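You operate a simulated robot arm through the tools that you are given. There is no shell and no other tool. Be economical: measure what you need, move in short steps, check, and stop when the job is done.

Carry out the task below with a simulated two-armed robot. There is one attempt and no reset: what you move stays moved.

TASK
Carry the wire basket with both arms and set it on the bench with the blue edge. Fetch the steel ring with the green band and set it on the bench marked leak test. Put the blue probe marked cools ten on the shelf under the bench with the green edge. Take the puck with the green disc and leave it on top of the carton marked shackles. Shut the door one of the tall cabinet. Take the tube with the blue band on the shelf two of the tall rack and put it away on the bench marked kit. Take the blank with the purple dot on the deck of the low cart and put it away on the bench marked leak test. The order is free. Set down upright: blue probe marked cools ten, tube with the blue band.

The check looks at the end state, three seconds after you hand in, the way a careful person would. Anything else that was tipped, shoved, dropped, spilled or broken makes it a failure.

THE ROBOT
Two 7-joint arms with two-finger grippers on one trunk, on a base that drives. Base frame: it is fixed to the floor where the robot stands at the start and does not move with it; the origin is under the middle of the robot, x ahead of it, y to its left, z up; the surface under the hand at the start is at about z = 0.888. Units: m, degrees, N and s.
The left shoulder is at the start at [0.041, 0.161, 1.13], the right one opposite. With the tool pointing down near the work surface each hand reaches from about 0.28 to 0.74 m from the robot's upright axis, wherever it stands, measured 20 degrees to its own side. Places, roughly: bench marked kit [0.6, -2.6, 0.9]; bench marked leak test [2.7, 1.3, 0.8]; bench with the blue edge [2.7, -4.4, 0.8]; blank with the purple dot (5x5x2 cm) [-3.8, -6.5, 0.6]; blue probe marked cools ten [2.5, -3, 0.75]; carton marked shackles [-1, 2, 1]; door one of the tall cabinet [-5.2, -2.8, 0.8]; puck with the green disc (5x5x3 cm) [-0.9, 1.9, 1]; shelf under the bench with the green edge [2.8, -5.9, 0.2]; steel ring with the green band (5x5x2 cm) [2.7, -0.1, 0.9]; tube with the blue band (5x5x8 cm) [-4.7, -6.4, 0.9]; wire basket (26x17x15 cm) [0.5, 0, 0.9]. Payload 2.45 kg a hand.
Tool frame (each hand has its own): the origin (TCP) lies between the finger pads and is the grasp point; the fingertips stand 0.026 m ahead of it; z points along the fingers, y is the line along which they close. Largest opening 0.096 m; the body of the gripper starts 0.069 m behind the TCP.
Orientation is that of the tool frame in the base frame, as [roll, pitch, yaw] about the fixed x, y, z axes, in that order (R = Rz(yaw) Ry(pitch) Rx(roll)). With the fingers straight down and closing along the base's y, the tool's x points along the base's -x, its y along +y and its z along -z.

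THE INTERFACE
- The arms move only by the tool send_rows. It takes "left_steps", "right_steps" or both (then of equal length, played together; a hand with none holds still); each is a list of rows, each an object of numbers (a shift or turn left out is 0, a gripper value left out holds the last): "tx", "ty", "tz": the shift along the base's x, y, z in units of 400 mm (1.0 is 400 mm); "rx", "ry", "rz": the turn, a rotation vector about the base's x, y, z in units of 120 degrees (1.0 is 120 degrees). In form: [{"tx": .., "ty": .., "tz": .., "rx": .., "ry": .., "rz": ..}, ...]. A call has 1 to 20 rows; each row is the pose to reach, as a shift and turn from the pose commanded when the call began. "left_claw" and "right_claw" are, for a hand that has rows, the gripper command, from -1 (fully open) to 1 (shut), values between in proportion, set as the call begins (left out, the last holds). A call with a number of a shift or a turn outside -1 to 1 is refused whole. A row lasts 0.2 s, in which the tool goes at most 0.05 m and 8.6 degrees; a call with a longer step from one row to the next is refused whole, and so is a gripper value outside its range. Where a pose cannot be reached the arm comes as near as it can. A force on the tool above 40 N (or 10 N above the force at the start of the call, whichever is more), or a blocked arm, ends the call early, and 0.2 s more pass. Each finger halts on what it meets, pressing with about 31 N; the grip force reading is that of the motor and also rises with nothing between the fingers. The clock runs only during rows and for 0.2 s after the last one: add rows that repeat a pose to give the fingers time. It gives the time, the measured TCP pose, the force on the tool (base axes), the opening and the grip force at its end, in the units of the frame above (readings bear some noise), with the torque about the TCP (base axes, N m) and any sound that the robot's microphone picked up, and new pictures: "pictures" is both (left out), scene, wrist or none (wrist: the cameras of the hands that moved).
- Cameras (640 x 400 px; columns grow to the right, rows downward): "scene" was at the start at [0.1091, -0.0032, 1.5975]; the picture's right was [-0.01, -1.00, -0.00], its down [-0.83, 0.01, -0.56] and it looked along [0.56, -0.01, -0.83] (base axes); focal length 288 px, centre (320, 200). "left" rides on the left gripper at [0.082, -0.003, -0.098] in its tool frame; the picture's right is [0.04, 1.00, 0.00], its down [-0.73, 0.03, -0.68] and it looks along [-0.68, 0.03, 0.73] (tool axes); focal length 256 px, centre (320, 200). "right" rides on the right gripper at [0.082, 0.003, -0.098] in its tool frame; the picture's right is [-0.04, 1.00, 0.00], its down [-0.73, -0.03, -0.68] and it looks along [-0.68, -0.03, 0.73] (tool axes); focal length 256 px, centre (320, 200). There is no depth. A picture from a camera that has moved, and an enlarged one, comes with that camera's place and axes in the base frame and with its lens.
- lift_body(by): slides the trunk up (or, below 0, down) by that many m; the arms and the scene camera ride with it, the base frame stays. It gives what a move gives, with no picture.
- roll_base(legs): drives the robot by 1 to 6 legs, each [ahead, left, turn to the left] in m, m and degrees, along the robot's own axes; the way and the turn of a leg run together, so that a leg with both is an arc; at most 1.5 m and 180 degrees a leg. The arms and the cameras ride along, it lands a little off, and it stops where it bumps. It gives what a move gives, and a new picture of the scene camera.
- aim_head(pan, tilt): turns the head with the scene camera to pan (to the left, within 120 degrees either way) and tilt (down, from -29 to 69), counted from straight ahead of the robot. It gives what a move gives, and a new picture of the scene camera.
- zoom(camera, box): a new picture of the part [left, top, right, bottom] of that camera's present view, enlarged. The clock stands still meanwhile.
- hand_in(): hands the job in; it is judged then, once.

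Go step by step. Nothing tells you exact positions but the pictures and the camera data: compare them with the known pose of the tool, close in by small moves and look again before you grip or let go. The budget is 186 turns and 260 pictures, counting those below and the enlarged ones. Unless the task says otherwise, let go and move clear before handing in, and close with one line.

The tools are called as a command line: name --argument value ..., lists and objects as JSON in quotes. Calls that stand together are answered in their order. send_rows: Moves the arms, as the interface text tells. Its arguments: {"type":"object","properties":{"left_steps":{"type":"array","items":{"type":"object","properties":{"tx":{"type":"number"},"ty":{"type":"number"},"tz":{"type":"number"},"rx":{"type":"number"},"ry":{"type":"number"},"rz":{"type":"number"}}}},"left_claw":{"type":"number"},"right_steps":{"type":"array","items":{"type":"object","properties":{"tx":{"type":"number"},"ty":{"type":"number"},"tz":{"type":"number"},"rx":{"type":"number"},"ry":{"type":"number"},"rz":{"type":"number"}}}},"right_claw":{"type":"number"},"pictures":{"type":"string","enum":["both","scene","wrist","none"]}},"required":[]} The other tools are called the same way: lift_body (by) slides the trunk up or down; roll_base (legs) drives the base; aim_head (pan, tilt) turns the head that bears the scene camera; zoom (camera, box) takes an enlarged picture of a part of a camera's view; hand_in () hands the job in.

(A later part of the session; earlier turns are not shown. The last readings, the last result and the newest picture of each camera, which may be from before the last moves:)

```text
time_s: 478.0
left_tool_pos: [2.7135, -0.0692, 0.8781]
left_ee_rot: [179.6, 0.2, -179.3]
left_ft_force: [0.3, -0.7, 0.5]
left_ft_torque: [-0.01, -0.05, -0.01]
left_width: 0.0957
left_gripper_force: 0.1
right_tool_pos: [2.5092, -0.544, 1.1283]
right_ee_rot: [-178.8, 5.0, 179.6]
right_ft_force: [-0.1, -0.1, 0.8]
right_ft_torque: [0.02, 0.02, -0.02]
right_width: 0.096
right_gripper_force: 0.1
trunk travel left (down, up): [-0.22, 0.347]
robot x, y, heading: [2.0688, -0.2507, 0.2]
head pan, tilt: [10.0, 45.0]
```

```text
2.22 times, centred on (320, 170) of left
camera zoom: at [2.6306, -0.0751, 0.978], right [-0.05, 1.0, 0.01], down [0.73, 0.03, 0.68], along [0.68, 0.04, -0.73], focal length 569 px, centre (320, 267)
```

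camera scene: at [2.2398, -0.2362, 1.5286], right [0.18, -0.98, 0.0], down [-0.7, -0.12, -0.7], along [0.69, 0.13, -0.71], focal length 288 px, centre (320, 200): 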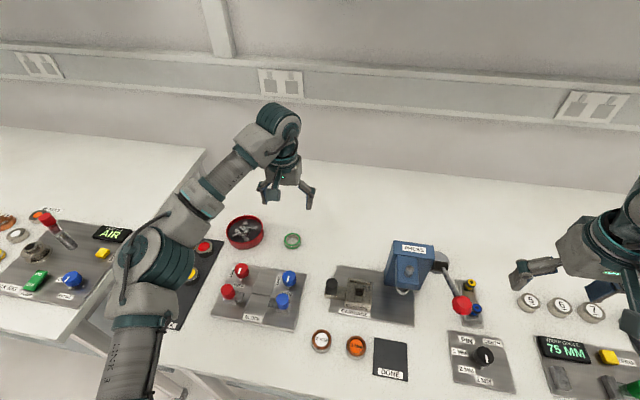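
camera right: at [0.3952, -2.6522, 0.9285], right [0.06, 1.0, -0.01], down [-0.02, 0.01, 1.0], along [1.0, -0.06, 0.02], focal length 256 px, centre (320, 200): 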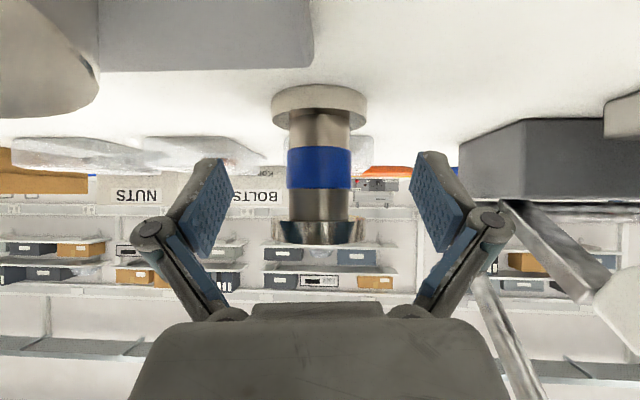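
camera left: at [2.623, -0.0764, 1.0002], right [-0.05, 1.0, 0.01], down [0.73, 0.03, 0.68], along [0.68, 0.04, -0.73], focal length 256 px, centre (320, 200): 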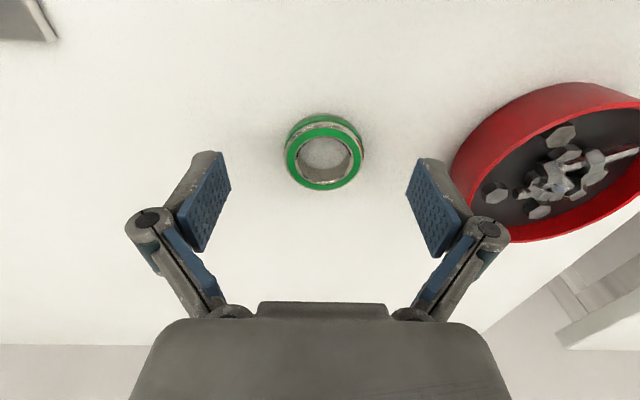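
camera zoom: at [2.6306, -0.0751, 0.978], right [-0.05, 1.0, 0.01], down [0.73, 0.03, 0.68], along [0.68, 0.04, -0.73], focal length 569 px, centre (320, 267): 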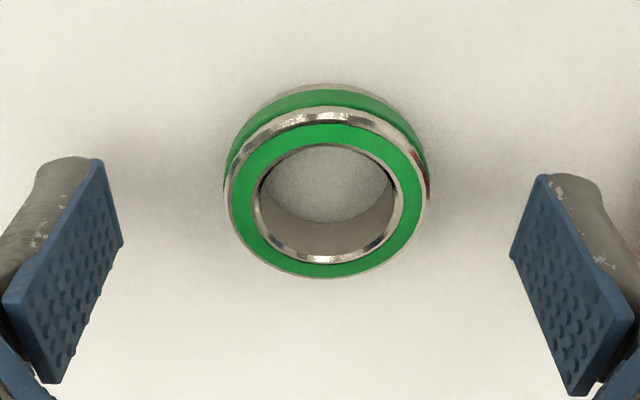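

Aligned; ring top at z≈0.86. I raise 6 mm to allow for the tips extending, and close.

send_rows --left_steps '[{"tz": 0.015}, {"tz": 0.015}]' --pictures "none"

send_rows --left_steps '[{}, {}, {}, {}]' --left_claw 1 --pictures "wrist"

```text
time_s: 478.6
left_tool_pos: [2.7127, -0.0693, 0.8841]
left_ee_rot: [179.5, 0.1, -179.3]
left_ft_force: [-0.4, -0.3, -0.6]
left_ft_torque: [0.0, 0.0, -0.01]
left_width: 0.096
left_gripper_force: 0.0
right_tool_pos: [2.5102, -0.5453, 1.1282]
right_ee_rot: [-178.9, 5.1, 179.5]
right_ft_force: [-0.1, -0.4, 1.0]
right_ft_torque: [0.01, 0.02, -0.02]
right_width: 0.0961
right_gripper_force: 0.0
trunk travel left (down, up): [-0.22, 0.347]
robot x, y, heading: [2.0673, -0.2492, 0.1]
head pan, tilt: [10.0, 45.0]
```

```text
time_s: 479.6
left_tool_pos: [2.7134, -0.0703, 0.8858]
left_ee_rot: [179.6, 0.4, -179.3]
left_ft_force: [1.7, 0.7, 5.4]
left_ft_torque: [-0.12, -0.05, 0.03]
left_width: 0.0492
left_gripper_force: 31.2
right_tool_pos: [2.5087, -0.5451, 1.129]
right_ee_rot: [-178.8, 5.0, 179.4]
right_ft_force: [0.3, 0.8, 0.3]
right_ft_torque: [0.02, 0.01, -0.02]
right_width: 0.0961
right_gripper_force: 0.0
trunk travel left (down, up): [-0.22, 0.347]
robot x, y, heading: [2.0667, -0.2474, 0.0]
head pan, tilt: [10.0, 45.0]
camera left: at [2.6311, -0.0752, 0.9847], right [-0.05, 1.0, 0.01], down [0.73, 0.03, 0.68], along [0.68, 0.04, -0.73], focal length 256 px, centre (320, 200)
```

left: 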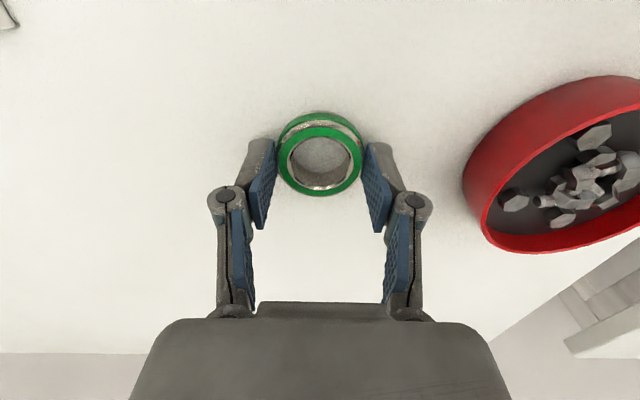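

Gripped at 0.049 m. I lift clear, raise the trunk back, and check.

send_rows --left_steps '[{"tz": 0.03}, {"tz": 0.1}, {"tz": 0.2}, {"tz": 0.3}, {"tx": -0.03, "tz": 0.4}, {"tx": -0.1, "tz": 0.48}, {"tx": -0.2, "tz": 0.5}, {"tx": -0.3, "tz": 0.5}]' --pictures "wrist"

lift_body --by 0.08

roll_base --legs '[[-0.45, 0, 0], [0, 1.45, 0]]'

aim_head --pan 8 --tilt 35

```text
time_s: 481.4
left_tool_pos: [2.5919, -0.0697, 1.0842]
left_ee_rot: [179.5, 0.2, -179.3]
left_ft_force: [-1.3, -0.2, -1.1]
left_ft_torque: [0.0, -0.02, -0.01]
left_width: 0.0489
left_gripper_force: 30.8
right_tool_pos: [2.5095, -0.5437, 1.1276]
right_ee_rot: [-178.9, 5.0, 179.5]
right_ft_force: [0.9, -0.4, -0.7]
right_ft_torque: [-0.03, -0.03, -0.02]
right_width: 0.0958
right_gripper_force: 0.0
trunk travel left (down, up): [-0.22, 0.347]
robot x, y, heading: [2.0626, -0.2501, -0.1]
head pan, tilt: [10.0, 45.0]
camera left: at [2.5113, -0.0745, 1.1839], right [-0.05, 1.0, 0.01], down [0.73, 0.03, 0.68], along [0.68, 0.04, -0.73], focal length 256 px, centre (320, 200)
```

left: 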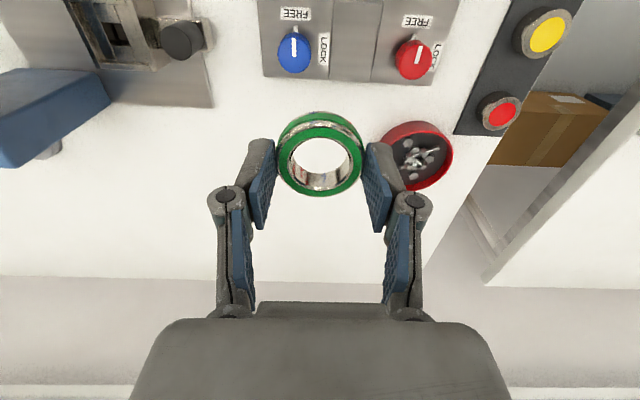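

```text
time_s: 482.5
left_tool_pos: [2.5953, -0.0707, 1.1638]
left_ee_rot: [179.6, 0.1, -179.2]
left_ft_force: [0.5, -1.1, -2.0]
left_ft_torque: [-0.02, 0.0, 0.01]
left_width: 0.0488
left_gripper_force: 31.2
right_tool_pos: [2.5106, -0.5443, 1.2064]
right_ee_rot: [-178.9, 4.9, 179.5]
right_ft_force: [0.9, -0.9, -0.6]
right_ft_torque: [0.06, 0.03, 0.01]
right_width: 0.0958
right_gripper_force: 0.1
trunk travel left (down, up): [-0.3, 0.267]
robot x, y, heading: [2.0671, -0.2468, 0.5]
head pan, tilt: [10.0, 45.0]
```

```text
time_s: 492.1
left_tool_pos: [2.1346, 1.3625, 1.1646]
left_ee_rot: [179.7, 0.1, -179.9]
left_ft_force: [0.3, 0.2, -1.2]
left_ft_torque: [0.02, 0.0, -0.01]
left_width: 0.0489
left_gripper_force: 31.1
right_tool_pos: [2.0457, 0.8871, 1.2083]
right_ee_rot: [-178.9, 5.0, 178.9]
right_ft_force: [-0.3, -0.3, -0.2]
right_ft_torque: [0.0, 0.01, 0.02]
right_width: 0.096
right_gripper_force: 0.0
trunk travel left (down, up): [-0.3, 0.267]
robot x, y, heading: [1.6091, 1.1871, -0.4]
head pan, tilt: [10.0, 45.0]
camera scene: at [1.7236, 1.2001, 1.6115], right [0.17, -0.99, 0.0], down [-0.7, -0.12, -0.7], along [0.69, 0.12, -0.71], focal length 288 px, centre (320, 200)
```

scene: 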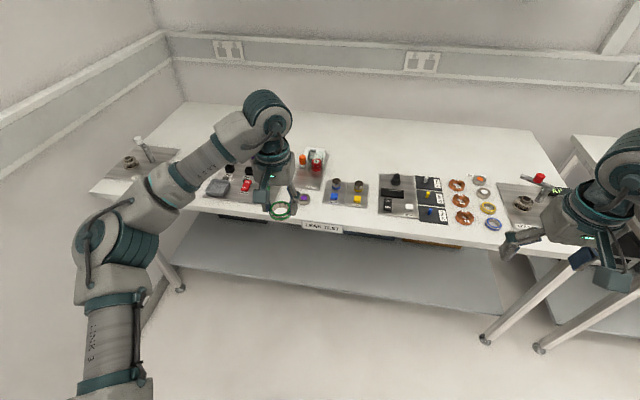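

```text
time_s: 492.8
left_tool_pos: [2.131, 1.3606, 1.1667]
left_ee_rot: [179.7, 0.4, -179.7]
left_ft_force: [0.6, -0.6, -1.5]
left_ft_torque: [-0.02, 0.01, 0.01]
left_width: 0.0485
left_gripper_force: 30.8
right_tool_pos: [2.0418, 0.8878, 1.2083]
right_ee_rot: [-178.9, 5.1, 178.9]
right_ft_force: [-0.1, 0.8, -0.3]
right_ft_torque: [-0.01, -0.03, 0.01]
right_width: 0.0958
right_gripper_force: 0.0
trunk travel left (down, up): [-0.3, 0.267]
robot x, y, heading: [1.6053, 1.1896, -0.4]
head pan, tilt: [8.0, 35.0]
camera scene: at [1.7306, 1.1979, 1.6262], right [0.13, -0.99, 0.0], down [-0.57, -0.08, -0.82], along [0.81, 0.11, -0.58], focal length 288 px, centre (320, 200)
```

scene: 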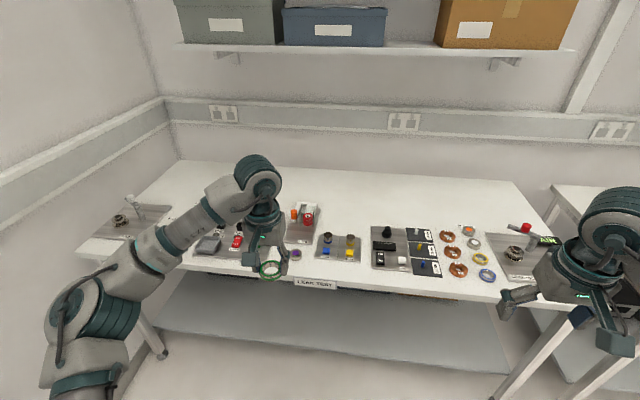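

The blank sits well. I'll set the ring in the free area behind the BLOW tray, around (2.68,1.22); driving up as before.

roll_base --legs '[[0, -0.14, 0.4], [0.45, 0, 0]]'

lift_body --by -0.08

send_rows --left_steps '[{"tx": 0.08}, {"tx": 0.16}, {"tx": 0.24}, {"tx": 0.24}]' --pictures "both"

```text
time_s: 496.4
left_tool_pos: [2.5707, 1.1853, 1.1728]
left_ee_rot: [177.6, 0.6, -179.4]
left_ft_force: [-0.3, -3.8, -1.3]
left_ft_torque: [0.28, 0.01, -0.02]
left_width: 0.0489
left_gripper_force: 30.8
right_tool_pos: [2.4895, 0.708, 1.1986]
right_ee_rot: [179.2, 5.1, 179.2]
right_ft_force: [-1.1, -3.0, -0.5]
right_ft_torque: [0.21, -0.03, -0.01]
right_width: 0.0963
right_gripper_force: 0.1
trunk travel left (down, up): [-0.3, 0.267]
robot x, y, heading: [2.0513, 1.0385, 0.3]
head pan, tilt: [8.0, 35.0]
camera scene: at [2.1728, 0.9919, 1.6255], right [0.14, -0.99, -0.04], down [-0.57, -0.05, -0.82], along [0.81, 0.14, -0.57], focal length 288 px, centre (320, 200)
```

scene: 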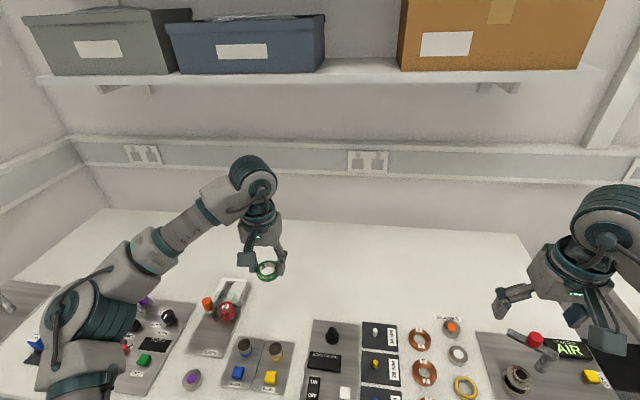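

```text
time_s: 497.6
left_tool_pos: [2.5675, 1.269, 1.084]
left_ee_rot: [-178.4, 0.7, -178.9]
left_ft_force: [0.8, 1.3, -2.0]
left_ft_torque: [-0.12, 0.04, 0.01]
left_width: 0.0492
left_gripper_force: 31.1
right_tool_pos: [2.4846, 0.7961, 1.1424]
right_ee_rot: [-176.8, 5.5, -179.9]
right_ft_force: [0.5, 1.1, 0.4]
right_ft_torque: [-0.12, 0.01, 0.0]
right_width: 0.0959
right_gripper_force: 0.1
trunk travel left (down, up): [-0.22, 0.347]
robot x, y, heading: [2.0464, 1.052, 0.6]
head pan, tilt: [8.0, 35.0]
```

```text
time_s: 498.8
left_tool_pos: [2.6589, 1.2116, 1.0944]
left_ee_rot: [178.8, 1.0, -179.1]
left_ft_force: [0.6, -2.0, -1.4]
left_ft_torque: [0.15, 0.0, -0.02]
left_width: 0.0491
left_gripper_force: 31.0
right_tool_pos: [2.4795, 0.7364, 1.1298]
right_ee_rot: [-179.6, 5.7, 179.4]
right_ft_force: [-0.9, -1.5, 0.1]
right_ft_torque: [0.11, -0.05, -0.04]
right_width: 0.0957
right_gripper_force: 0.1
trunk travel left (down, up): [-0.22, 0.347]
robot x, y, heading: [2.0513, 1.0466, 0.3]
head pan, tilt: [8.0, 35.0]
stopped in row 4 (left hand): the arm was blocked; the commanded pose is now the measured one
camera scene: at [2.228, 1.0524, 1.5436], right [0.15, -0.99, -0.01], down [-0.57, -0.08, -0.82], along [0.81, 0.12, -0.58], focal length 288 px, centre (320, 200)
camera left: at [2.5763, 1.2044, 1.1937], right [-0.05, 1.0, 0.02], down [0.72, 0.02, 0.69], along [0.69, 0.05, -0.72], focal length 256 px, centre (320, 200)
```

scene: 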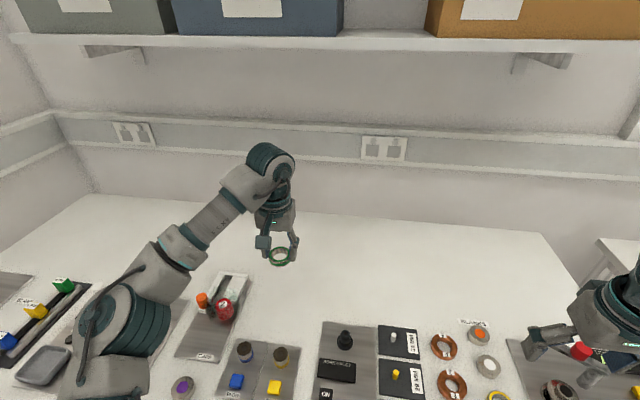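
left: 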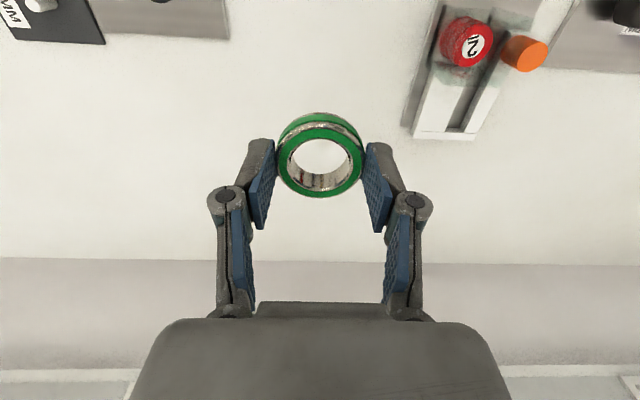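

Free bench below the ring. I let the rocking settle first.

send_rows --left_steps '[{}, {}, {}, {}, {}, {}, {}, {}, {}, {}, {}, {}, {}, {}, {}, {}, {}, {}, {}, {}]' --pictures "none"

send_rows --left_steps '[{}, {}, {}, {}, {}, {}, {}, {}, {}, {}, {}, {}, {}, {}, {}, {}, {}, {}, {}, {}]' --pictures "none"

send_rows --left_steps '[{}, {}, {}]' --pictures "wrist"

```text
time_s: 502.9
left_tool_pos: [2.6603, 1.237, 1.0918]
left_ee_rot: [179.9, 0.9, -179.0]
left_ft_force: [-0.6, 0.1, -0.8]
left_ft_torque: [-0.01, 0.01, -0.01]
left_width: 0.0489
left_gripper_force: 30.7
right_tool_pos: [2.4811, 0.7607, 1.1342]
right_ee_rot: [-178.4, 5.7, 179.7]
right_ft_force: [-0.5, 0.1, 0.2]
right_ft_torque: [-0.01, 0.01, 0.01]
right_width: 0.0962
right_gripper_force: 0.1
trunk travel left (down, up): [-0.22, 0.347]
robot x, y, heading: [2.0479, 1.0511, 0.5]
head pan, tilt: [8.0, 35.0]
```

```text
time_s: 507.1
left_tool_pos: [2.66, 1.2556, 1.0876]
left_ee_rot: [-179.3, 0.8, -178.8]
left_ft_force: [0.4, 2.0, -1.4]
left_ft_torque: [-0.17, 0.02, 0.01]
left_width: 0.0489
left_gripper_force: 31.0
right_tool_pos: [2.4802, 0.7815, 1.139]
right_ee_rot: [-177.8, 5.6, 179.9]
right_ft_force: [0.4, 0.4, 0.0]
right_ft_torque: [-0.11, 0.02, 0.02]
right_width: 0.0958
right_gripper_force: 0.1
trunk travel left (down, up): [-0.22, 0.347]
robot x, y, heading: [2.0461, 1.0519, 0.6]
head pan, tilt: [8.0, 35.0]
```

```text
time_s: 508.1
left_tool_pos: [2.6548, 1.2332, 1.0958]
left_ee_rot: [179.6, 1.2, -179.0]
left_ft_force: [0.3, -0.6, -1.1]
left_ft_torque: [0.06, -0.02, 0.01]
left_width: 0.0491
left_gripper_force: 31.1
right_tool_pos: [2.4756, 0.7583, 1.136]
right_ee_rot: [-179.0, 6.0, 179.9]
right_ft_force: [-0.2, 0.1, 0.3]
right_ft_torque: [0.02, 0.01, -0.02]
right_width: 0.096
right_gripper_force: 0.0
trunk travel left (down, up): [-0.22, 0.347]
robot x, y, heading: [2.0487, 1.0558, 0.4]
head pan, tilt: [8.0, 35.0]
stopped in row 3 (left hand): the arm was blocked; the commanded pose is now the measured one
camera left: at [2.5724, 1.2277, 1.1939], right [-0.06, 1.0, 0.01], down [0.72, 0.04, 0.69], along [0.69, 0.05, -0.72], focal length 256 px, centre (320, 200)
```

left: 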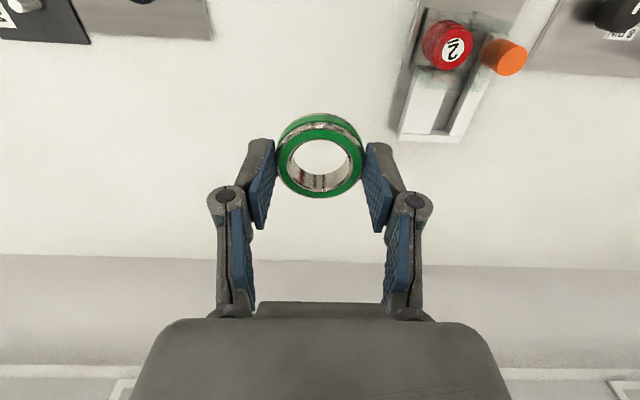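

The remaining sway is about a centimetre. The spot is wide open, so I lower the ring towards the bench.

send_rows --left_steps '[{"tx": 0.02, "tz": -0.08}, {"tx": 0.04, "tz": -0.16}, {"tx": 0.04, "tz": -0.24}, {"tx": 0.04, "tz": -0.32}, {"tx": 0.04, "tz": -0.4}, {"tx": 0.04, "tz": -0.46}, {"tx": 0.04, "tz": -0.47}]' --pictures "wrist"

```text
time_s: 509.8
left_tool_pos: [2.6715, 1.2483, 0.9044]
left_ee_rot: [-179.8, 1.1, -178.8]
left_ft_force: [-0.5, 0.6, -0.6]
left_ft_torque: [-0.04, 0.04, 0.0]
left_width: 0.0487
left_gripper_force: 31.3
right_tool_pos: [2.4773, 0.7747, 1.1381]
right_ee_rot: [-178.4, 5.9, 180.0]
right_ft_force: [0.1, 0.6, -0.3]
right_ft_torque: [-0.05, 0.02, -0.01]
right_width: 0.0961
right_gripper_force: 0.0
trunk travel left (down, up): [-0.22, 0.347]
robot x, y, heading: [2.0476, 1.0556, 0.3]
head pan, tilt: [8.0, 35.0]
camera left: at [2.5889, 1.2435, 1.0034], right [-0.06, 1.0, 0.0], down [0.72, 0.05, 0.69], along [0.69, 0.04, -0.72], focal length 256 px, centre (320, 200)
```

left: 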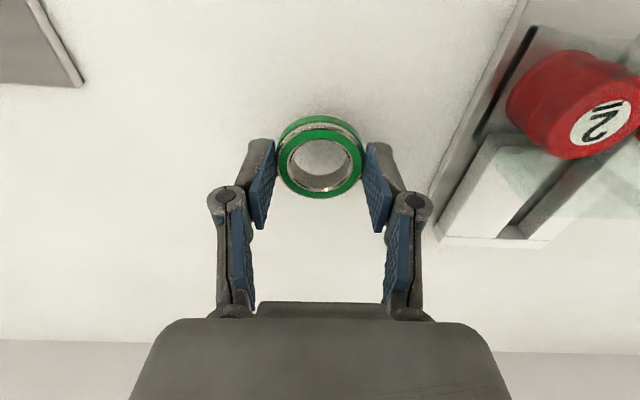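

Close above the bench now; fine steps to contact.

send_rows --left_steps '[{"ty": -0.02, "tz": -0.01}, {"ty": -0.03, "tz": -0.02}, {"ty": -0.03, "tz": -0.03}, {"ty": -0.03, "tz": -0.04}, {"ty": -0.03, "tz": -0.05}, {"ty": -0.03, "tz": -0.06}, {"ty": -0.03, "tz": -0.07}, {"ty": -0.03, "tz": -0.08}, {"ty": -0.03, "tz": -0.09}, {"ty": -0.03, "tz": -0.1}]' --pictures "none"

```text
time_s: 511.9
left_tool_pos: [2.6719, 1.2274, 0.8748]
left_ee_rot: [179.8, 1.7, -178.8]
left_ft_force: [-7.1, -0.4, 15.5]
left_ft_torque: [-0.2, 0.47, -0.11]
left_width: 0.0489
left_gripper_force: 30.8
right_tool_pos: [2.4742, 0.7622, 1.1358]
right_ee_rot: [-178.7, 5.9, -180.0]
right_ft_force: [-0.7, -0.4, -0.8]
right_ft_torque: [-0.02, 0.01, 0.0]
right_width: 0.0961
right_gripper_force: 0.1
trunk travel left (down, up): [-0.22, 0.347]
robot x, y, heading: [2.0466, 1.0583, 0.6]
head pan, tilt: [8.0, 35.0]
stopped in row 10 (left hand): the force on the tool passed its limit at 45 N (the readings are from after the stop); the commanded pose is now the measured one
```

Contact. I ease up slightly and open just enough, then rise.

send_rows --left_steps '[{"tz": 0.006}, {"tz": 0.006}, {"tz": 0.006}]' --left_claw -0.35 --pictures "none"

send_rows --left_steps '[{"tz": 0.08}, {"tz": 0.18}, {"tz": 0.28}, {"tz": 0.38}, {"tz": 0.48}, {"tz": 0.58}]' --pictures "wrist"

```text
time_s: 512.8
left_tool_pos: [2.6737, 1.2283, 0.8755]
left_ee_rot: [179.6, 1.5, -178.5]
left_ft_force: [0.7, -0.1, 0.8]
left_ft_torque: [0.04, -0.03, -0.01]
left_width: 0.0647
left_gripper_force: 0.0
right_tool_pos: [2.4744, 0.7612, 1.1361]
right_ee_rot: [-179.0, 6.0, 180.0]
right_ft_force: [0.0, -0.9, -0.2]
right_ft_torque: [0.0, -0.01, -0.01]
right_width: 0.0959
right_gripper_force: 0.0
trunk travel left (down, up): [-0.22, 0.347]
robot x, y, heading: [2.0505, 1.0552, 0.3]
head pan, tilt: [8.0, 35.0]
```

```text
time_s: 514.1
left_tool_pos: [2.6722, 1.2249, 1.1099]
left_ee_rot: [179.7, 1.6, -178.7]
left_ft_force: [-0.3, -0.4, 0.5]
left_ft_torque: [-0.01, -0.04, -0.01]
left_width: 0.0646
left_gripper_force: 0.1
right_tool_pos: [2.4726, 0.7597, 1.1366]
right_ee_rot: [-178.9, 6.0, 179.9]
right_ft_force: [-1.2, -0.3, 0.3]
right_ft_torque: [0.02, -0.02, 0.01]
right_width: 0.096
right_gripper_force: 0.0
trunk travel left (down, up): [-0.22, 0.347]
robot x, y, heading: [2.0489, 1.0524, 0.7]
head pan, tilt: [8.0, 35.0]
camera left: at [2.5884, 1.218, 1.2076], right [-0.06, 1.0, 0.0], down [0.71, 0.04, 0.7], along [0.7, 0.05, -0.71], focal length 256 px, centre (320, 200)
```

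left: 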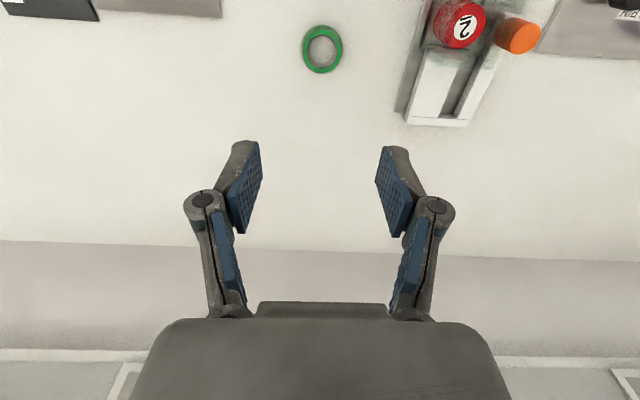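

The ring is on the leak test bench. I tuck both hands, raise the trunk and drive back around to the chiller for the puck.

send_rows --left_steps '[{"tx": -0.09}, {"tx": -0.18}, {"tx": -0.27}, {"tx": -0.36}, {"tx": -0.42}]' --right_steps '[{"ty": 0.1}, {"ty": 0.2}, {"ty": 0.3}, {"ty": 0.4}, {"ty": 0.48}]' --pictures "none"

lift_body --by 0.08

roll_base --legs '[[-0.45, 0, -0.4], [0, 0.55, 0], [-1.3, 0, 0], [-0.4, 0, 0], [0, -0.9, 0], [-1.2, 0, 0]]'

aim_head --pan 35 --tilt 25

```text
time_s: 515.4
left_tool_pos: [2.5015, 1.2303, 1.1079]
left_ee_rot: [180.0, 1.6, -178.6]
left_ft_force: [0.5, 0.3, 0.6]
left_ft_torque: [-0.03, -0.02, 0.01]
left_width: 0.0647
left_gripper_force: 0.0
right_tool_pos: [2.4743, 0.9572, 1.1381]
right_ee_rot: [-178.8, 6.1, 179.8]
right_ft_force: [0.4, -0.1, 0.5]
right_ft_torque: [0.0, 0.03, -0.02]
right_width: 0.0961
right_gripper_force: 0.0
trunk travel left (down, up): [-0.22, 0.347]
robot x, y, heading: [2.0497, 1.0552, 0.3]
head pan, tilt: [8.0, 35.0]
```

```text
time_s: 516.5
left_tool_pos: [2.5058, 1.2305, 1.1862]
left_ee_rot: [179.8, 1.5, -178.6]
left_ft_force: [0.3, -0.5, -0.5]
left_ft_torque: [-0.01, 0.04, -0.01]
left_width: 0.0648
left_gripper_force: 0.0
right_tool_pos: [2.4754, 0.9553, 1.2162]
right_ee_rot: [-178.8, 6.0, 180.0]
right_ft_force: [0.6, -1.2, -0.8]
right_ft_torque: [-0.01, 0.0, -0.01]
right_width: 0.0959
right_gripper_force: 0.2
trunk travel left (down, up): [-0.3, 0.267]
robot x, y, heading: [2.0504, 1.0565, 0.7]
head pan, tilt: [8.0, 35.0]
```

```text
time_s: 540.3
left_tool_pos: [-0.8443, 0.8881, 1.179]
left_ee_rot: [-178.8, 1.3, -178.6]
left_ft_force: [2.2, -0.6, -0.6]
left_ft_torque: [0.05, 0.14, -0.02]
left_width: 0.0647
left_gripper_force: 0.1
right_tool_pos: [-0.8756, 0.6148, 1.2173]
right_ee_rot: [-177.2, 5.8, 179.9]
right_ft_force: [-1.7, -1.1, -0.7]
right_ft_torque: [0.07, -0.12, 0.01]
right_width: 0.0957
right_gripper_force: 0.0
trunk travel left (down, up): [-0.3, 0.267]
robot x, y, heading: [-1.3037, 0.6907, 0.2]
head pan, tilt: [8.0, 35.0]
camera scene: at [-1.1737, 0.7609, 1.6225], right [0.15, -0.99, 0.04], down [-0.57, -0.11, -0.81], along [0.81, 0.1, -0.58], focal length 288 px, centre (320, 200)
```

scene: 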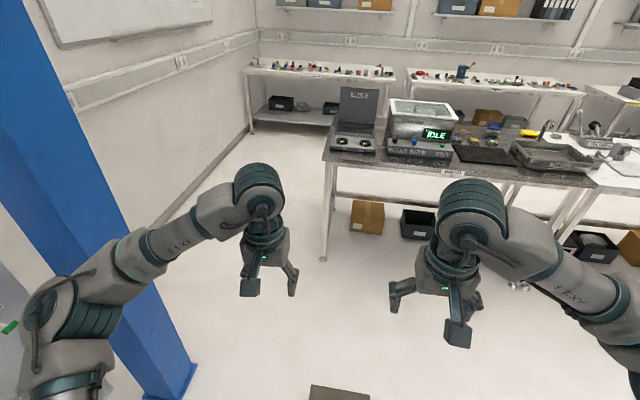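

```text
time_s: 541.2
left_tool_pos: [-0.8541, 0.8665, 1.1872]
left_ee_rot: [179.9, 1.7, -178.6]
left_ft_force: [-0.4, 0.7, -0.1]
left_ft_torque: [-0.03, 0.01, 0.01]
left_width: 0.0647
left_gripper_force: 0.0
right_tool_pos: [-0.8854, 0.5926, 1.2183]
right_ee_rot: [-178.7, 6.2, 179.9]
right_ft_force: [-0.1, 1.0, -0.7]
right_ft_torque: [-0.05, -0.05, 0.02]
right_width: 0.0958
right_gripper_force: 0.0
trunk travel left (down, up): [-0.3, 0.267]
robot x, y, heading: [-1.3041, 0.6913, 0.3]
head pan, tilt: [35.0, 25.0]
camera scene: at [-1.192, 0.7983, 1.6383], right [0.58, -0.82, 0.02], down [-0.35, -0.27, -0.9], along [0.74, 0.51, -0.44], focal length 288 px, centre (320, 200)
```

scene: 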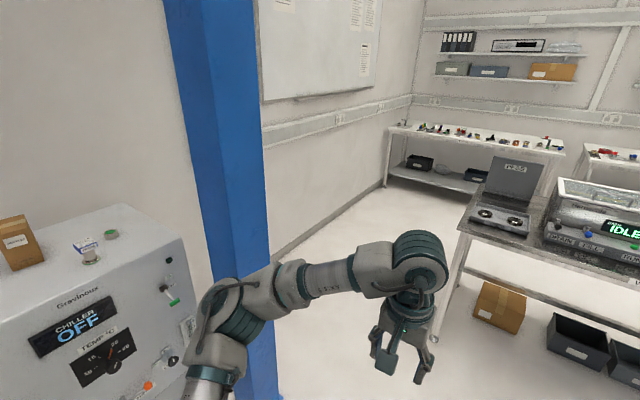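

Machine top works out to z≈1.0 with its front at y≈1.74; the puck is near (-0.885,1.99). I raise the trunk 15 cm, pull the right hand in, turn 10° left and strafe north to y≈1.38.

lift_body --by 0.15

send_rows --right_steps '[{"tx": -0.08}, {"tx": -0.16}]' --left_steps '[{"tx": 0}, {"tx": 0}]' --left_claw -1 --right_claw 1 --pictures "none"

roll_base --legs '[[0, 0, 10], [0.14, 0.67, 0]]'

aim_head --pan 50 --tilt 45

```text
time_s: 543.0
left_tool_pos: [-0.8521, 0.9029, 1.3338]
left_ee_rot: [-178.9, 1.7, -178.3]
left_ft_force: [1.0, 2.8, -0.1]
left_ft_torque: [-0.29, 0.09, 0.03]
left_width: 0.0649
left_gripper_force: 0.0
right_tool_pos: [-0.8842, 0.6293, 1.3706]
right_ee_rot: [-177.4, 6.2, -179.8]
right_ft_force: [-1.5, 2.1, -0.2]
right_ft_torque: [-0.18, -0.11, 0.01]
right_width: 0.0958
right_gripper_force: 0.1
trunk travel left (down, up): [-0.45, 0.117]
robot x, y, heading: [-1.3081, 0.6981, 0.2]
head pan, tilt: [35.0, 25.0]
```

```text
time_s: 543.8
left_tool_pos: [-0.8603, 0.9041, 1.3344]
left_ee_rot: [-178.6, 1.9, -178.3]
left_ft_force: [0.8, 1.8, 0.6]
left_ft_torque: [-0.12, 0.08, 0.01]
left_width: 0.0963
left_gripper_force: 0.0
right_tool_pos: [-0.9564, 0.6297, 1.3748]
right_ee_rot: [-176.9, 6.5, -179.9]
right_ft_force: [-0.9, 1.5, 0.3]
right_ft_torque: [-0.1, -0.1, -0.01]
right_width: 0.0001
right_gripper_force: 28.7
trunk travel left (down, up): [-0.45, 0.117]
robot x, y, heading: [-1.3032, 0.6868, 0.2]
head pan, tilt: [35.0, 25.0]
stopped in row 2 (left hand): the arm was blocked; the commanded pose is now the measured one
```

```text
time_s: 548.2
left_tool_pos: [-0.8783, 1.5485, 1.3476]
left_ee_rot: [177.1, 2.0, -168.3]
left_ft_force: [0.5, -1.9, 0.4]
left_ft_torque: [0.14, 0.0, 0.0]
left_width: 0.0961
left_gripper_force: 0.2
right_tool_pos: [-0.9202, 1.2599, 1.3671]
right_ee_rot: [178.6, 6.4, -169.9]
right_ft_force: [1.2, -1.4, 1.1]
right_ft_torque: [0.07, 0.12, 0.03]
right_width: 0.0
right_gripper_force: 28.4
trunk travel left (down, up): [-0.45, 0.117]
robot x, y, heading: [-1.2951, 1.351, 11.3]
head pan, tilt: [35.0, 25.0]
camera scene: at [-1.2259, 1.3395, 1.7931], right [0.72, -0.69, -0.04], down [-0.3, -0.27, -0.92], along [0.62, 0.67, -0.4], focal length 288 px, centre (320, 200)
```

scene: 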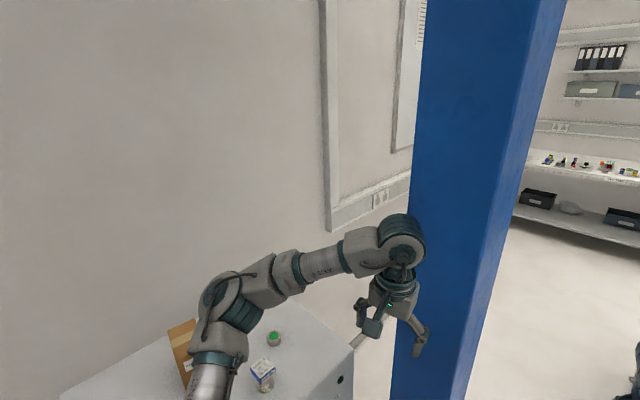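

```text
time_s: 549.1
left_tool_pos: [-0.8859, 1.5739, 1.3465]
left_ee_rot: [178.5, 2.2, -168.3]
left_ft_force: [-0.6, -0.5, -0.9]
left_ft_torque: [0.01, -0.05, -0.02]
left_width: 0.0961
left_gripper_force: 0.0
right_tool_pos: [-0.9271, 1.2869, 1.3714]
right_ee_rot: [-179.8, 6.5, -169.9]
right_ft_force: [1.0, -0.7, 0.9]
right_ft_torque: [0.03, 0.07, 0.0]
right_width: 0.0
right_gripper_force: 28.5
trunk travel left (down, up): [-0.45, 0.117]
robot x, y, heading: [-1.2892, 1.3464, 11.4]
head pan, tilt: [50.0, 45.0]
camera scene: at [-1.2601, 1.4165, 1.7614], right [0.88, -0.48, 0.0], down [-0.34, -0.62, -0.7], along [0.34, 0.62, -0.71], focal length 288 px, centre (320, 200)
```

scene: 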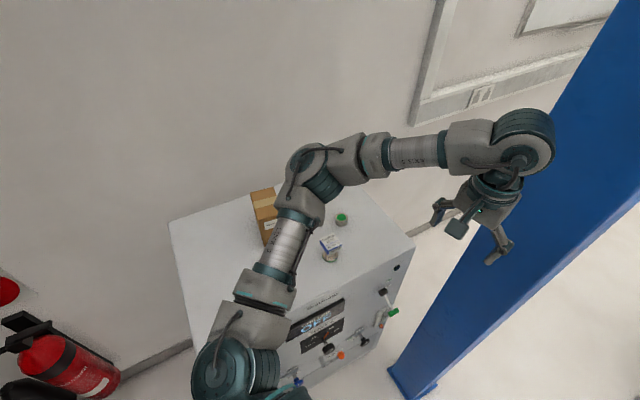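

Clear view: puck at about (-0.887,1.962), probe nearby at (-0.963,1.878). I move the left hand above the puck.

send_rows --left_steps '[{"ty": 0.1}, {"ty": 0.2}, {"ty": 0.3, "tz": -0.03}, {"ty": 0.4, "tz": -0.06}, {"ty": 0.5, "tz": -0.1}, {"ty": 0.6, "tz": -0.15}, {"ty": 0.7, "tz": -0.2}, {"ty": 0.8, "tz": -0.26}, {"ty": 0.9, "tz": -0.32}, {"ty": 0.97, "tz": -0.38}, {"ty": 0.97, "tz": -0.38}, {"ty": 0.97, "tz": -0.38}]' --pictures "both"

```text
time_s: 551.9
left_tool_pos: [-0.9197, 1.9955, 1.1732]
left_ee_rot: [179.8, 2.0, -167.9]
left_ft_force: [0.0, -1.3, 0.7]
left_ft_torque: [0.03, -0.04, 0.0]
left_width: 0.096
left_gripper_force: 0.0
left hand out of reach, approached as far as the arm can: row 9, 10, 11, 12
right_tool_pos: [-0.942, 1.3427, 1.375]
right_ee_rot: [-178.2, 6.7, -169.4]
right_ft_force: [0.2, -0.6, 0.1]
right_ft_torque: [0.04, -0.05, -0.02]
right_width: 0.0
right_gripper_force: 29.1
trunk travel left (down, up): [-0.45, 0.117]
robot x, y, heading: [-1.2999, 1.3631, 11.4]
head pan, tilt: [50.0, 45.0]
stopped in row 12 (left hand): the arm was blocked; the commanded pose is now the measured one
camera scene: at [-1.2746, 1.4843, 1.7579], right [0.88, -0.48, 0.02], down [-0.34, -0.64, -0.69], along [0.34, 0.6, -0.73], focal length 288 px, centre (320, 200)
camera left: at [-1.0023, 1.9737, 1.2706], right [-0.25, 0.97, 0.0], down [0.69, 0.18, 0.71], along [0.68, 0.17, -0.71], focal length 256 px, centre (320, 200)
```

scene: 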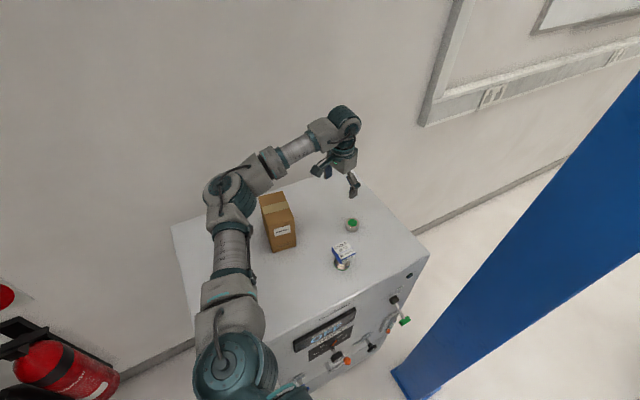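
left: 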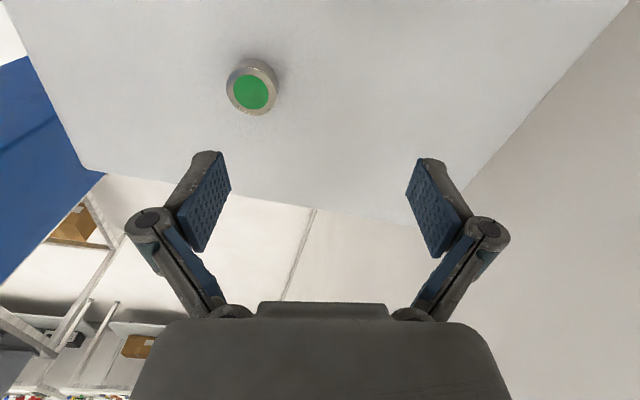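

The puck is at about (-0.897,1.935). I shift over it and let the robot settle.

send_rows --left_steps '[{"tx": 0.028, "ty": -0.08}, {"tx": 0.056, "ty": -0.15}, {"tx": 0.056, "ty": -0.15}, {"tx": 0.056, "ty": -0.15}, {"tx": 0.056, "ty": -0.15}, {"tx": 0.056, "ty": -0.15}, {"tx": 0.056, "ty": -0.15}, {"tx": 0.056, "ty": -0.15}, {"tx": 0.056, "ty": -0.15}, {"tx": 0.056, "ty": -0.15}, {"tx": 0.056, "ty": -0.15}, {"tx": 0.056, "ty": -0.15}, {"tx": 0.056, "ty": -0.15}, {"tx": 0.056, "ty": -0.15}, {"tx": 0.056, "ty": -0.15}, {"tx": 0.056, "ty": -0.15}, {"tx": 0.056, "ty": -0.15}, {"tx": 0.056, "ty": -0.15}]' --pictures "none"

send_rows --left_steps '[{}, {}, {}, {}, {}, {}, {}, {}, {}, {}, {}, {}]' --pictures "none"

send_rows --left_steps '[{}, {}, {}]' --pictures "wrist"

```text
time_s: 555.9
left_tool_pos: [-0.8891, 1.8678, 1.2007]
left_ee_rot: [176.8, 2.5, -168.4]
left_ft_force: [1.7, -0.8, 0.3]
left_ft_torque: [0.07, 0.13, -0.01]
left_width: 0.0959
left_gripper_force: 0.1
right_tool_pos: [-0.9328, 1.2645, 1.3712]
right_ee_rot: [178.7, 6.8, -170.1]
right_ft_force: [0.9, -1.2, -0.4]
right_ft_torque: [0.11, 0.12, 0.05]
right_width: 0.0001
right_gripper_force: 28.4
trunk travel left (down, up): [-0.45, 0.117]
robot x, y, heading: [-1.2963, 1.3628, 11.3]
head pan, tilt: [50.0, 45.0]
stopped in row 18 (left hand): the arm was blocked; the commanded pose is now the measured one
```

```text
time_s: 558.7
left_tool_pos: [-0.8939, 1.8726, 1.2037]
left_ee_rot: [176.5, 2.5, -168.2]
left_ft_force: [0.7, -1.0, 0.4]
left_ft_torque: [0.08, 0.08, -0.01]
left_width: 0.096
left_gripper_force: 0.1
right_tool_pos: [-0.9424, 1.2691, 1.3701]
right_ee_rot: [178.8, 7.1, -170.0]
right_ft_force: [-0.1, -1.3, -0.1]
right_ft_torque: [0.07, 0.05, -0.01]
right_width: 0.0001
right_gripper_force: 28.5
trunk travel left (down, up): [-0.45, 0.117]
robot x, y, heading: [-1.2981, 1.3691, 11.2]
head pan, tilt: [50.0, 45.0]
stopped in row 12 (left hand): the arm was blocked; the commanded pose is now the measured one
```

```text
time_s: 559.5
left_tool_pos: [-0.902, 1.9161, 1.1878]
left_ee_rot: [178.4, 2.3, -167.9]
left_ft_force: [-0.4, -0.3, -0.9]
left_ft_torque: [-0.02, -0.07, 0.0]
left_width: 0.0959
left_gripper_force: 0.0
right_tool_pos: [-0.9514, 1.321, 1.3754]
right_ee_rot: [-179.2, 7.2, -169.3]
right_ft_force: [-0.8, 0.4, -0.4]
right_ft_torque: [-0.03, -0.05, -0.04]
right_width: 0.0001
right_gripper_force: 27.9
trunk travel left (down, up): [-0.45, 0.117]
robot x, y, heading: [-1.3061, 1.3761, 11.1]
head pan, tilt: [50.0, 45.0]
camera left: at [-0.9846, 1.8921, 1.2838], right [-0.25, 0.97, 0.03], down [0.69, 0.16, 0.71], along [0.68, 0.2, -0.71], focal length 256 px, centre (320, 200)
```

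left: 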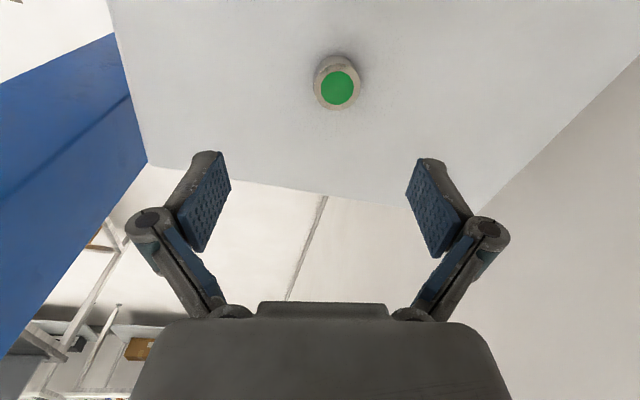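

The robot rocks slowly sideways after strafing; I simply wait for it to die out.

send_rows --right_steps '[{}, {}, {}, {}, {}, {}, {}, {}, {}, {}, {}, {}, {}, {}, {}, {}, {}, {}, {}, {}]' --pictures "none"

send_rows --right_steps '[{}, {}, {}, {}, {}, {}, {}, {}, {}, {}, {}, {}, {}, {}, {}, {}, {}, {}, {}, {}]' --pictures "none"

send_rows --right_steps '[{}, {}, {}, {}, {}, {}, {}, {}, {}, {}, {}, {}, {}, {}, {}, {}, {}, {}, {}, {}]' --pictures "none"

send_rows --right_steps '[{}, {}, {}]' --pictures "none"

```text
time_s: 563.9
left_tool_pos: [-0.9001, 1.8965, 1.1921]
left_ee_rot: [177.9, 2.6, -168.2]
left_ft_force: [0.0, 0.5, 0.4]
left_ft_torque: [-0.04, 0.04, -0.03]
left_width: 0.096
left_gripper_force: 0.2
right_tool_pos: [-0.9474, 1.2992, 1.3739]
right_ee_rot: [-179.8, 7.2, -169.8]
right_ft_force: [-1.1, 0.5, 0.4]
right_ft_torque: [-0.08, -0.01, -0.02]
right_width: 0.0001
right_gripper_force: 28.5
trunk travel left (down, up): [-0.45, 0.117]
robot x, y, heading: [-1.2977, 1.3663, 11.3]
head pan, tilt: [50.0, 45.0]
stopped in row 20 (right hand): the arm was blocked; the commanded pose is now the measured one
```

```text
time_s: 568.1
left_tool_pos: [-0.9019, 1.9078, 1.1882]
left_ee_rot: [178.5, 2.5, -168.3]
left_ft_force: [-0.8, 0.6, -0.3]
left_ft_torque: [-0.05, -0.04, 0.02]
left_width: 0.096
left_gripper_force: 0.0
right_tool_pos: [-0.9519, 1.3129, 1.3749]
right_ee_rot: [-179.1, 7.1, -169.5]
right_ft_force: [-1.4, 0.0, 0.0]
right_ft_torque: [-0.03, -0.08, 0.04]
right_width: 0.0
right_gripper_force: 28.2
trunk travel left (down, up): [-0.45, 0.117]
robot x, y, heading: [-1.3037, 1.3619, 11.0]
head pan, tilt: [50.0, 45.0]
```

```text
time_s: 572.5
left_tool_pos: [-0.8997, 1.8893, 1.1941]
left_ee_rot: [178.3, 2.8, -168.4]
left_ft_force: [-0.8, 0.7, 0.1]
left_ft_torque: [-0.07, -0.04, 0.02]
left_width: 0.096
left_gripper_force: 0.2
right_tool_pos: [-0.9478, 1.2919, 1.3767]
right_ee_rot: [-179.7, 7.3, -170.0]
right_ft_force: [-1.2, 1.0, -0.7]
right_ft_torque: [-0.02, -0.04, 0.01]
right_width: 0.0001
right_gripper_force: 28.4
trunk travel left (down, up): [-0.45, 0.117]
robot x, y, heading: [-1.2991, 1.3587, 11.2]
head pan, tilt: [50.0, 45.0]
stopped in row 20 (right hand): the arm was blocked; the commanded pose is now the measured one
```

```text
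time_s: 573.5
left_tool_pos: [-0.9079, 1.911, 1.1847]
left_ee_rot: [179.5, 2.9, -168.5]
left_ft_force: [-1.6, 0.4, 0.1]
left_ft_torque: [-0.11, -0.1, 0.03]
left_width: 0.0963
left_gripper_force: 0.1
right_tool_pos: [-0.9568, 1.3176, 1.3794]
right_ee_rot: [-178.4, 7.5, -169.9]
right_ft_force: [-0.6, 1.1, 0.4]
right_ft_torque: [-0.08, -0.07, -0.01]
right_width: 0.0
right_gripper_force: 28.3
trunk travel left (down, up): [-0.45, 0.117]
robot x, y, heading: [-1.3, 1.3541, 11.5]
head pan, tilt: [50.0, 45.0]
stopped in row 3 (right hand): the arm was blocked; the commanded pose is now the measured one
```

The sway is down to about ±1 cm, within the finger clearance. I move over the puck at (-0.896,1.937) and lower partway.

send_rows --left_steps '[{"tx": 0.02, "ty": 0.04, "tz": -0.06}, {"tx": 0.025, "ty": 0.075, "tz": -0.13}, {"tx": 0.025, "ty": 0.075, "tz": -0.2}, {"tx": 0.025, "ty": 0.075, "tz": -0.24}, {"tx": 0.025, "ty": 0.075, "tz": -0.24}]' --pictures "wrist"

```text
time_s: 574.9
left_tool_pos: [-0.89, 1.8853, 1.1124]
left_ee_rot: [176.9, 3.4, -168.9]
left_ft_force: [1.6, -1.3, 0.0]
left_ft_torque: [0.06, 0.07, -0.01]
left_width: 0.0962
left_gripper_force: 0.0
right_tool_pos: [-0.9477, 1.2518, 1.3749]
right_ee_rot: [178.8, 7.6, -170.6]
right_ft_force: [0.6, -0.3, -0.2]
right_ft_torque: [0.06, 0.1, 0.0]
right_width: 0.0001
right_gripper_force: 28.6
trunk travel left (down, up): [-0.45, 0.117]
robot x, y, heading: [-1.2988, 1.3489, 10.9]
head pan, tilt: [50.0, 45.0]
stopped in row 5 (left hand): the arm was blocked; the commanded pose is now the measured one
camera left: at [-0.9732, 1.8599, 1.2074], right [-0.23, 0.97, 0.05], down [0.68, 0.12, 0.72], along [0.69, 0.21, -0.69], focal length 256 px, centre (320, 200)
```

left: 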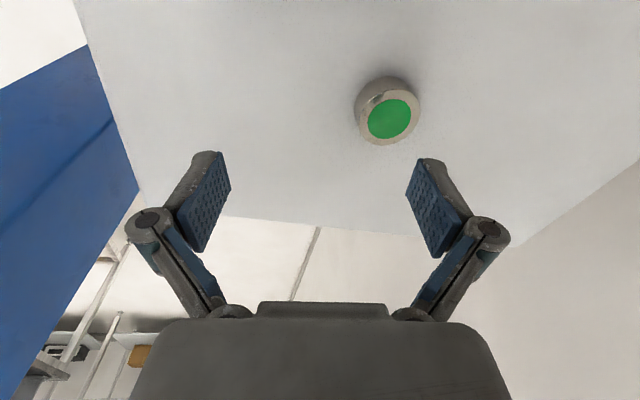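

I check with the head camera whether anything touches the left arm.

aim_head --pan 60 --tilt 48

```text
time_s: 575.6
left_tool_pos: [-0.9007, 1.9397, 1.0924]
left_ee_rot: [179.1, 3.0, -168.4]
left_ft_force: [-0.7, 0.2, 0.1]
left_ft_torque: [-0.08, -0.07, 0.02]
left_width: 0.0957
left_gripper_force: 0.0
right_tool_pos: [-0.9606, 1.3168, 1.3814]
right_ee_rot: [-178.6, 7.6, -169.7]
right_ft_force: [-0.7, 0.6, -0.9]
right_ft_torque: [-0.04, -0.05, 0.02]
right_width: 0.0001
right_gripper_force: 28.5
trunk travel left (down, up): [-0.45, 0.117]
robot x, y, heading: [-1.2956, 1.3583, 10.8]
head pan, tilt: [60.0, 48.0]
camera scene: at [-1.2922, 1.4893, 1.7539], right [0.95, -0.32, 0.01], down [-0.24, -0.73, -0.64], along [0.22, 0.61, -0.76], focal length 288 px, centre (320, 200)
```

scene: 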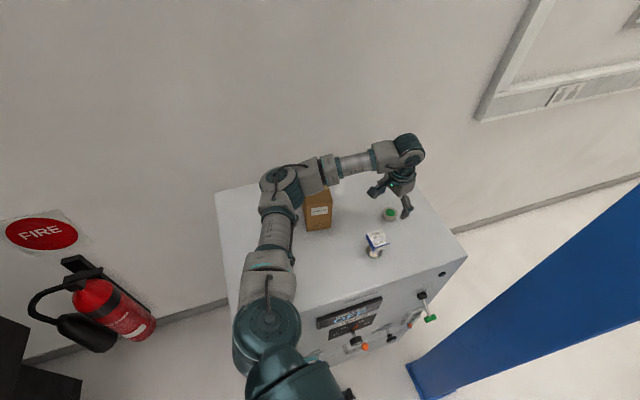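

Nothing touches; the motion is pure rocking. I make a slow, smooth correction and descent to avoid exciting it.

send_rows --left_steps '[{}, {"ty": 0.005, "tz": -0.004}, {"ty": 0.01, "tz": -0.008}, {"ty": 0.015, "tz": -0.012}, {"ty": 0.02, "tz": -0.018}, {"ty": 0.025, "tz": -0.024}, {"ty": 0.03, "tz": -0.03}, {"ty": 0.035, "tz": -0.036}, {"ty": 0.04, "tz": -0.042}, {"ty": 0.045, "tz": -0.048}, {"ty": 0.045, "tz": -0.054}, {"ty": 0.045, "tz": -0.06}, {"ty": 0.045, "tz": -0.065}, {"ty": 0.045, "tz": -0.07}, {"ty": 0.045, "tz": -0.07}]' --pictures "wrist"

```text
time_s: 579.0
left_tool_pos: [-0.8916, 1.9035, 1.0833]
left_ee_rot: [177.2, 3.5, -168.9]
left_ft_force: [0.2, 0.6, 0.0]
left_ft_torque: [-0.06, 0.05, -0.03]
left_width: 0.0963
left_gripper_force: 0.0
right_tool_pos: [-0.9513, 1.2535, 1.3757]
right_ee_rot: [179.2, 7.5, -170.5]
right_ft_force: [0.5, -0.2, 0.6]
right_ft_torque: [-0.02, 0.0, -0.03]
right_width: 0.0
right_gripper_force: 28.5
trunk travel left (down, up): [-0.45, 0.117]
robot x, y, heading: [-1.2941, 1.3441, 11.3]
head pan, tilt: [60.0, 48.0]
stopped in row 15 (left hand): the arm was blocked; the commanded pose is now the measured one
camera left: at [-0.975, 1.8791, 1.178], right [-0.23, 0.97, 0.05], down [0.68, 0.13, 0.72], along [0.7, 0.2, -0.69], focal length 256 px, centre (320, 200)
```

left: 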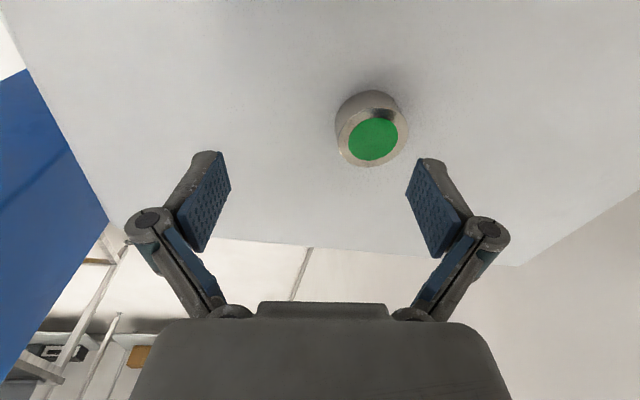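

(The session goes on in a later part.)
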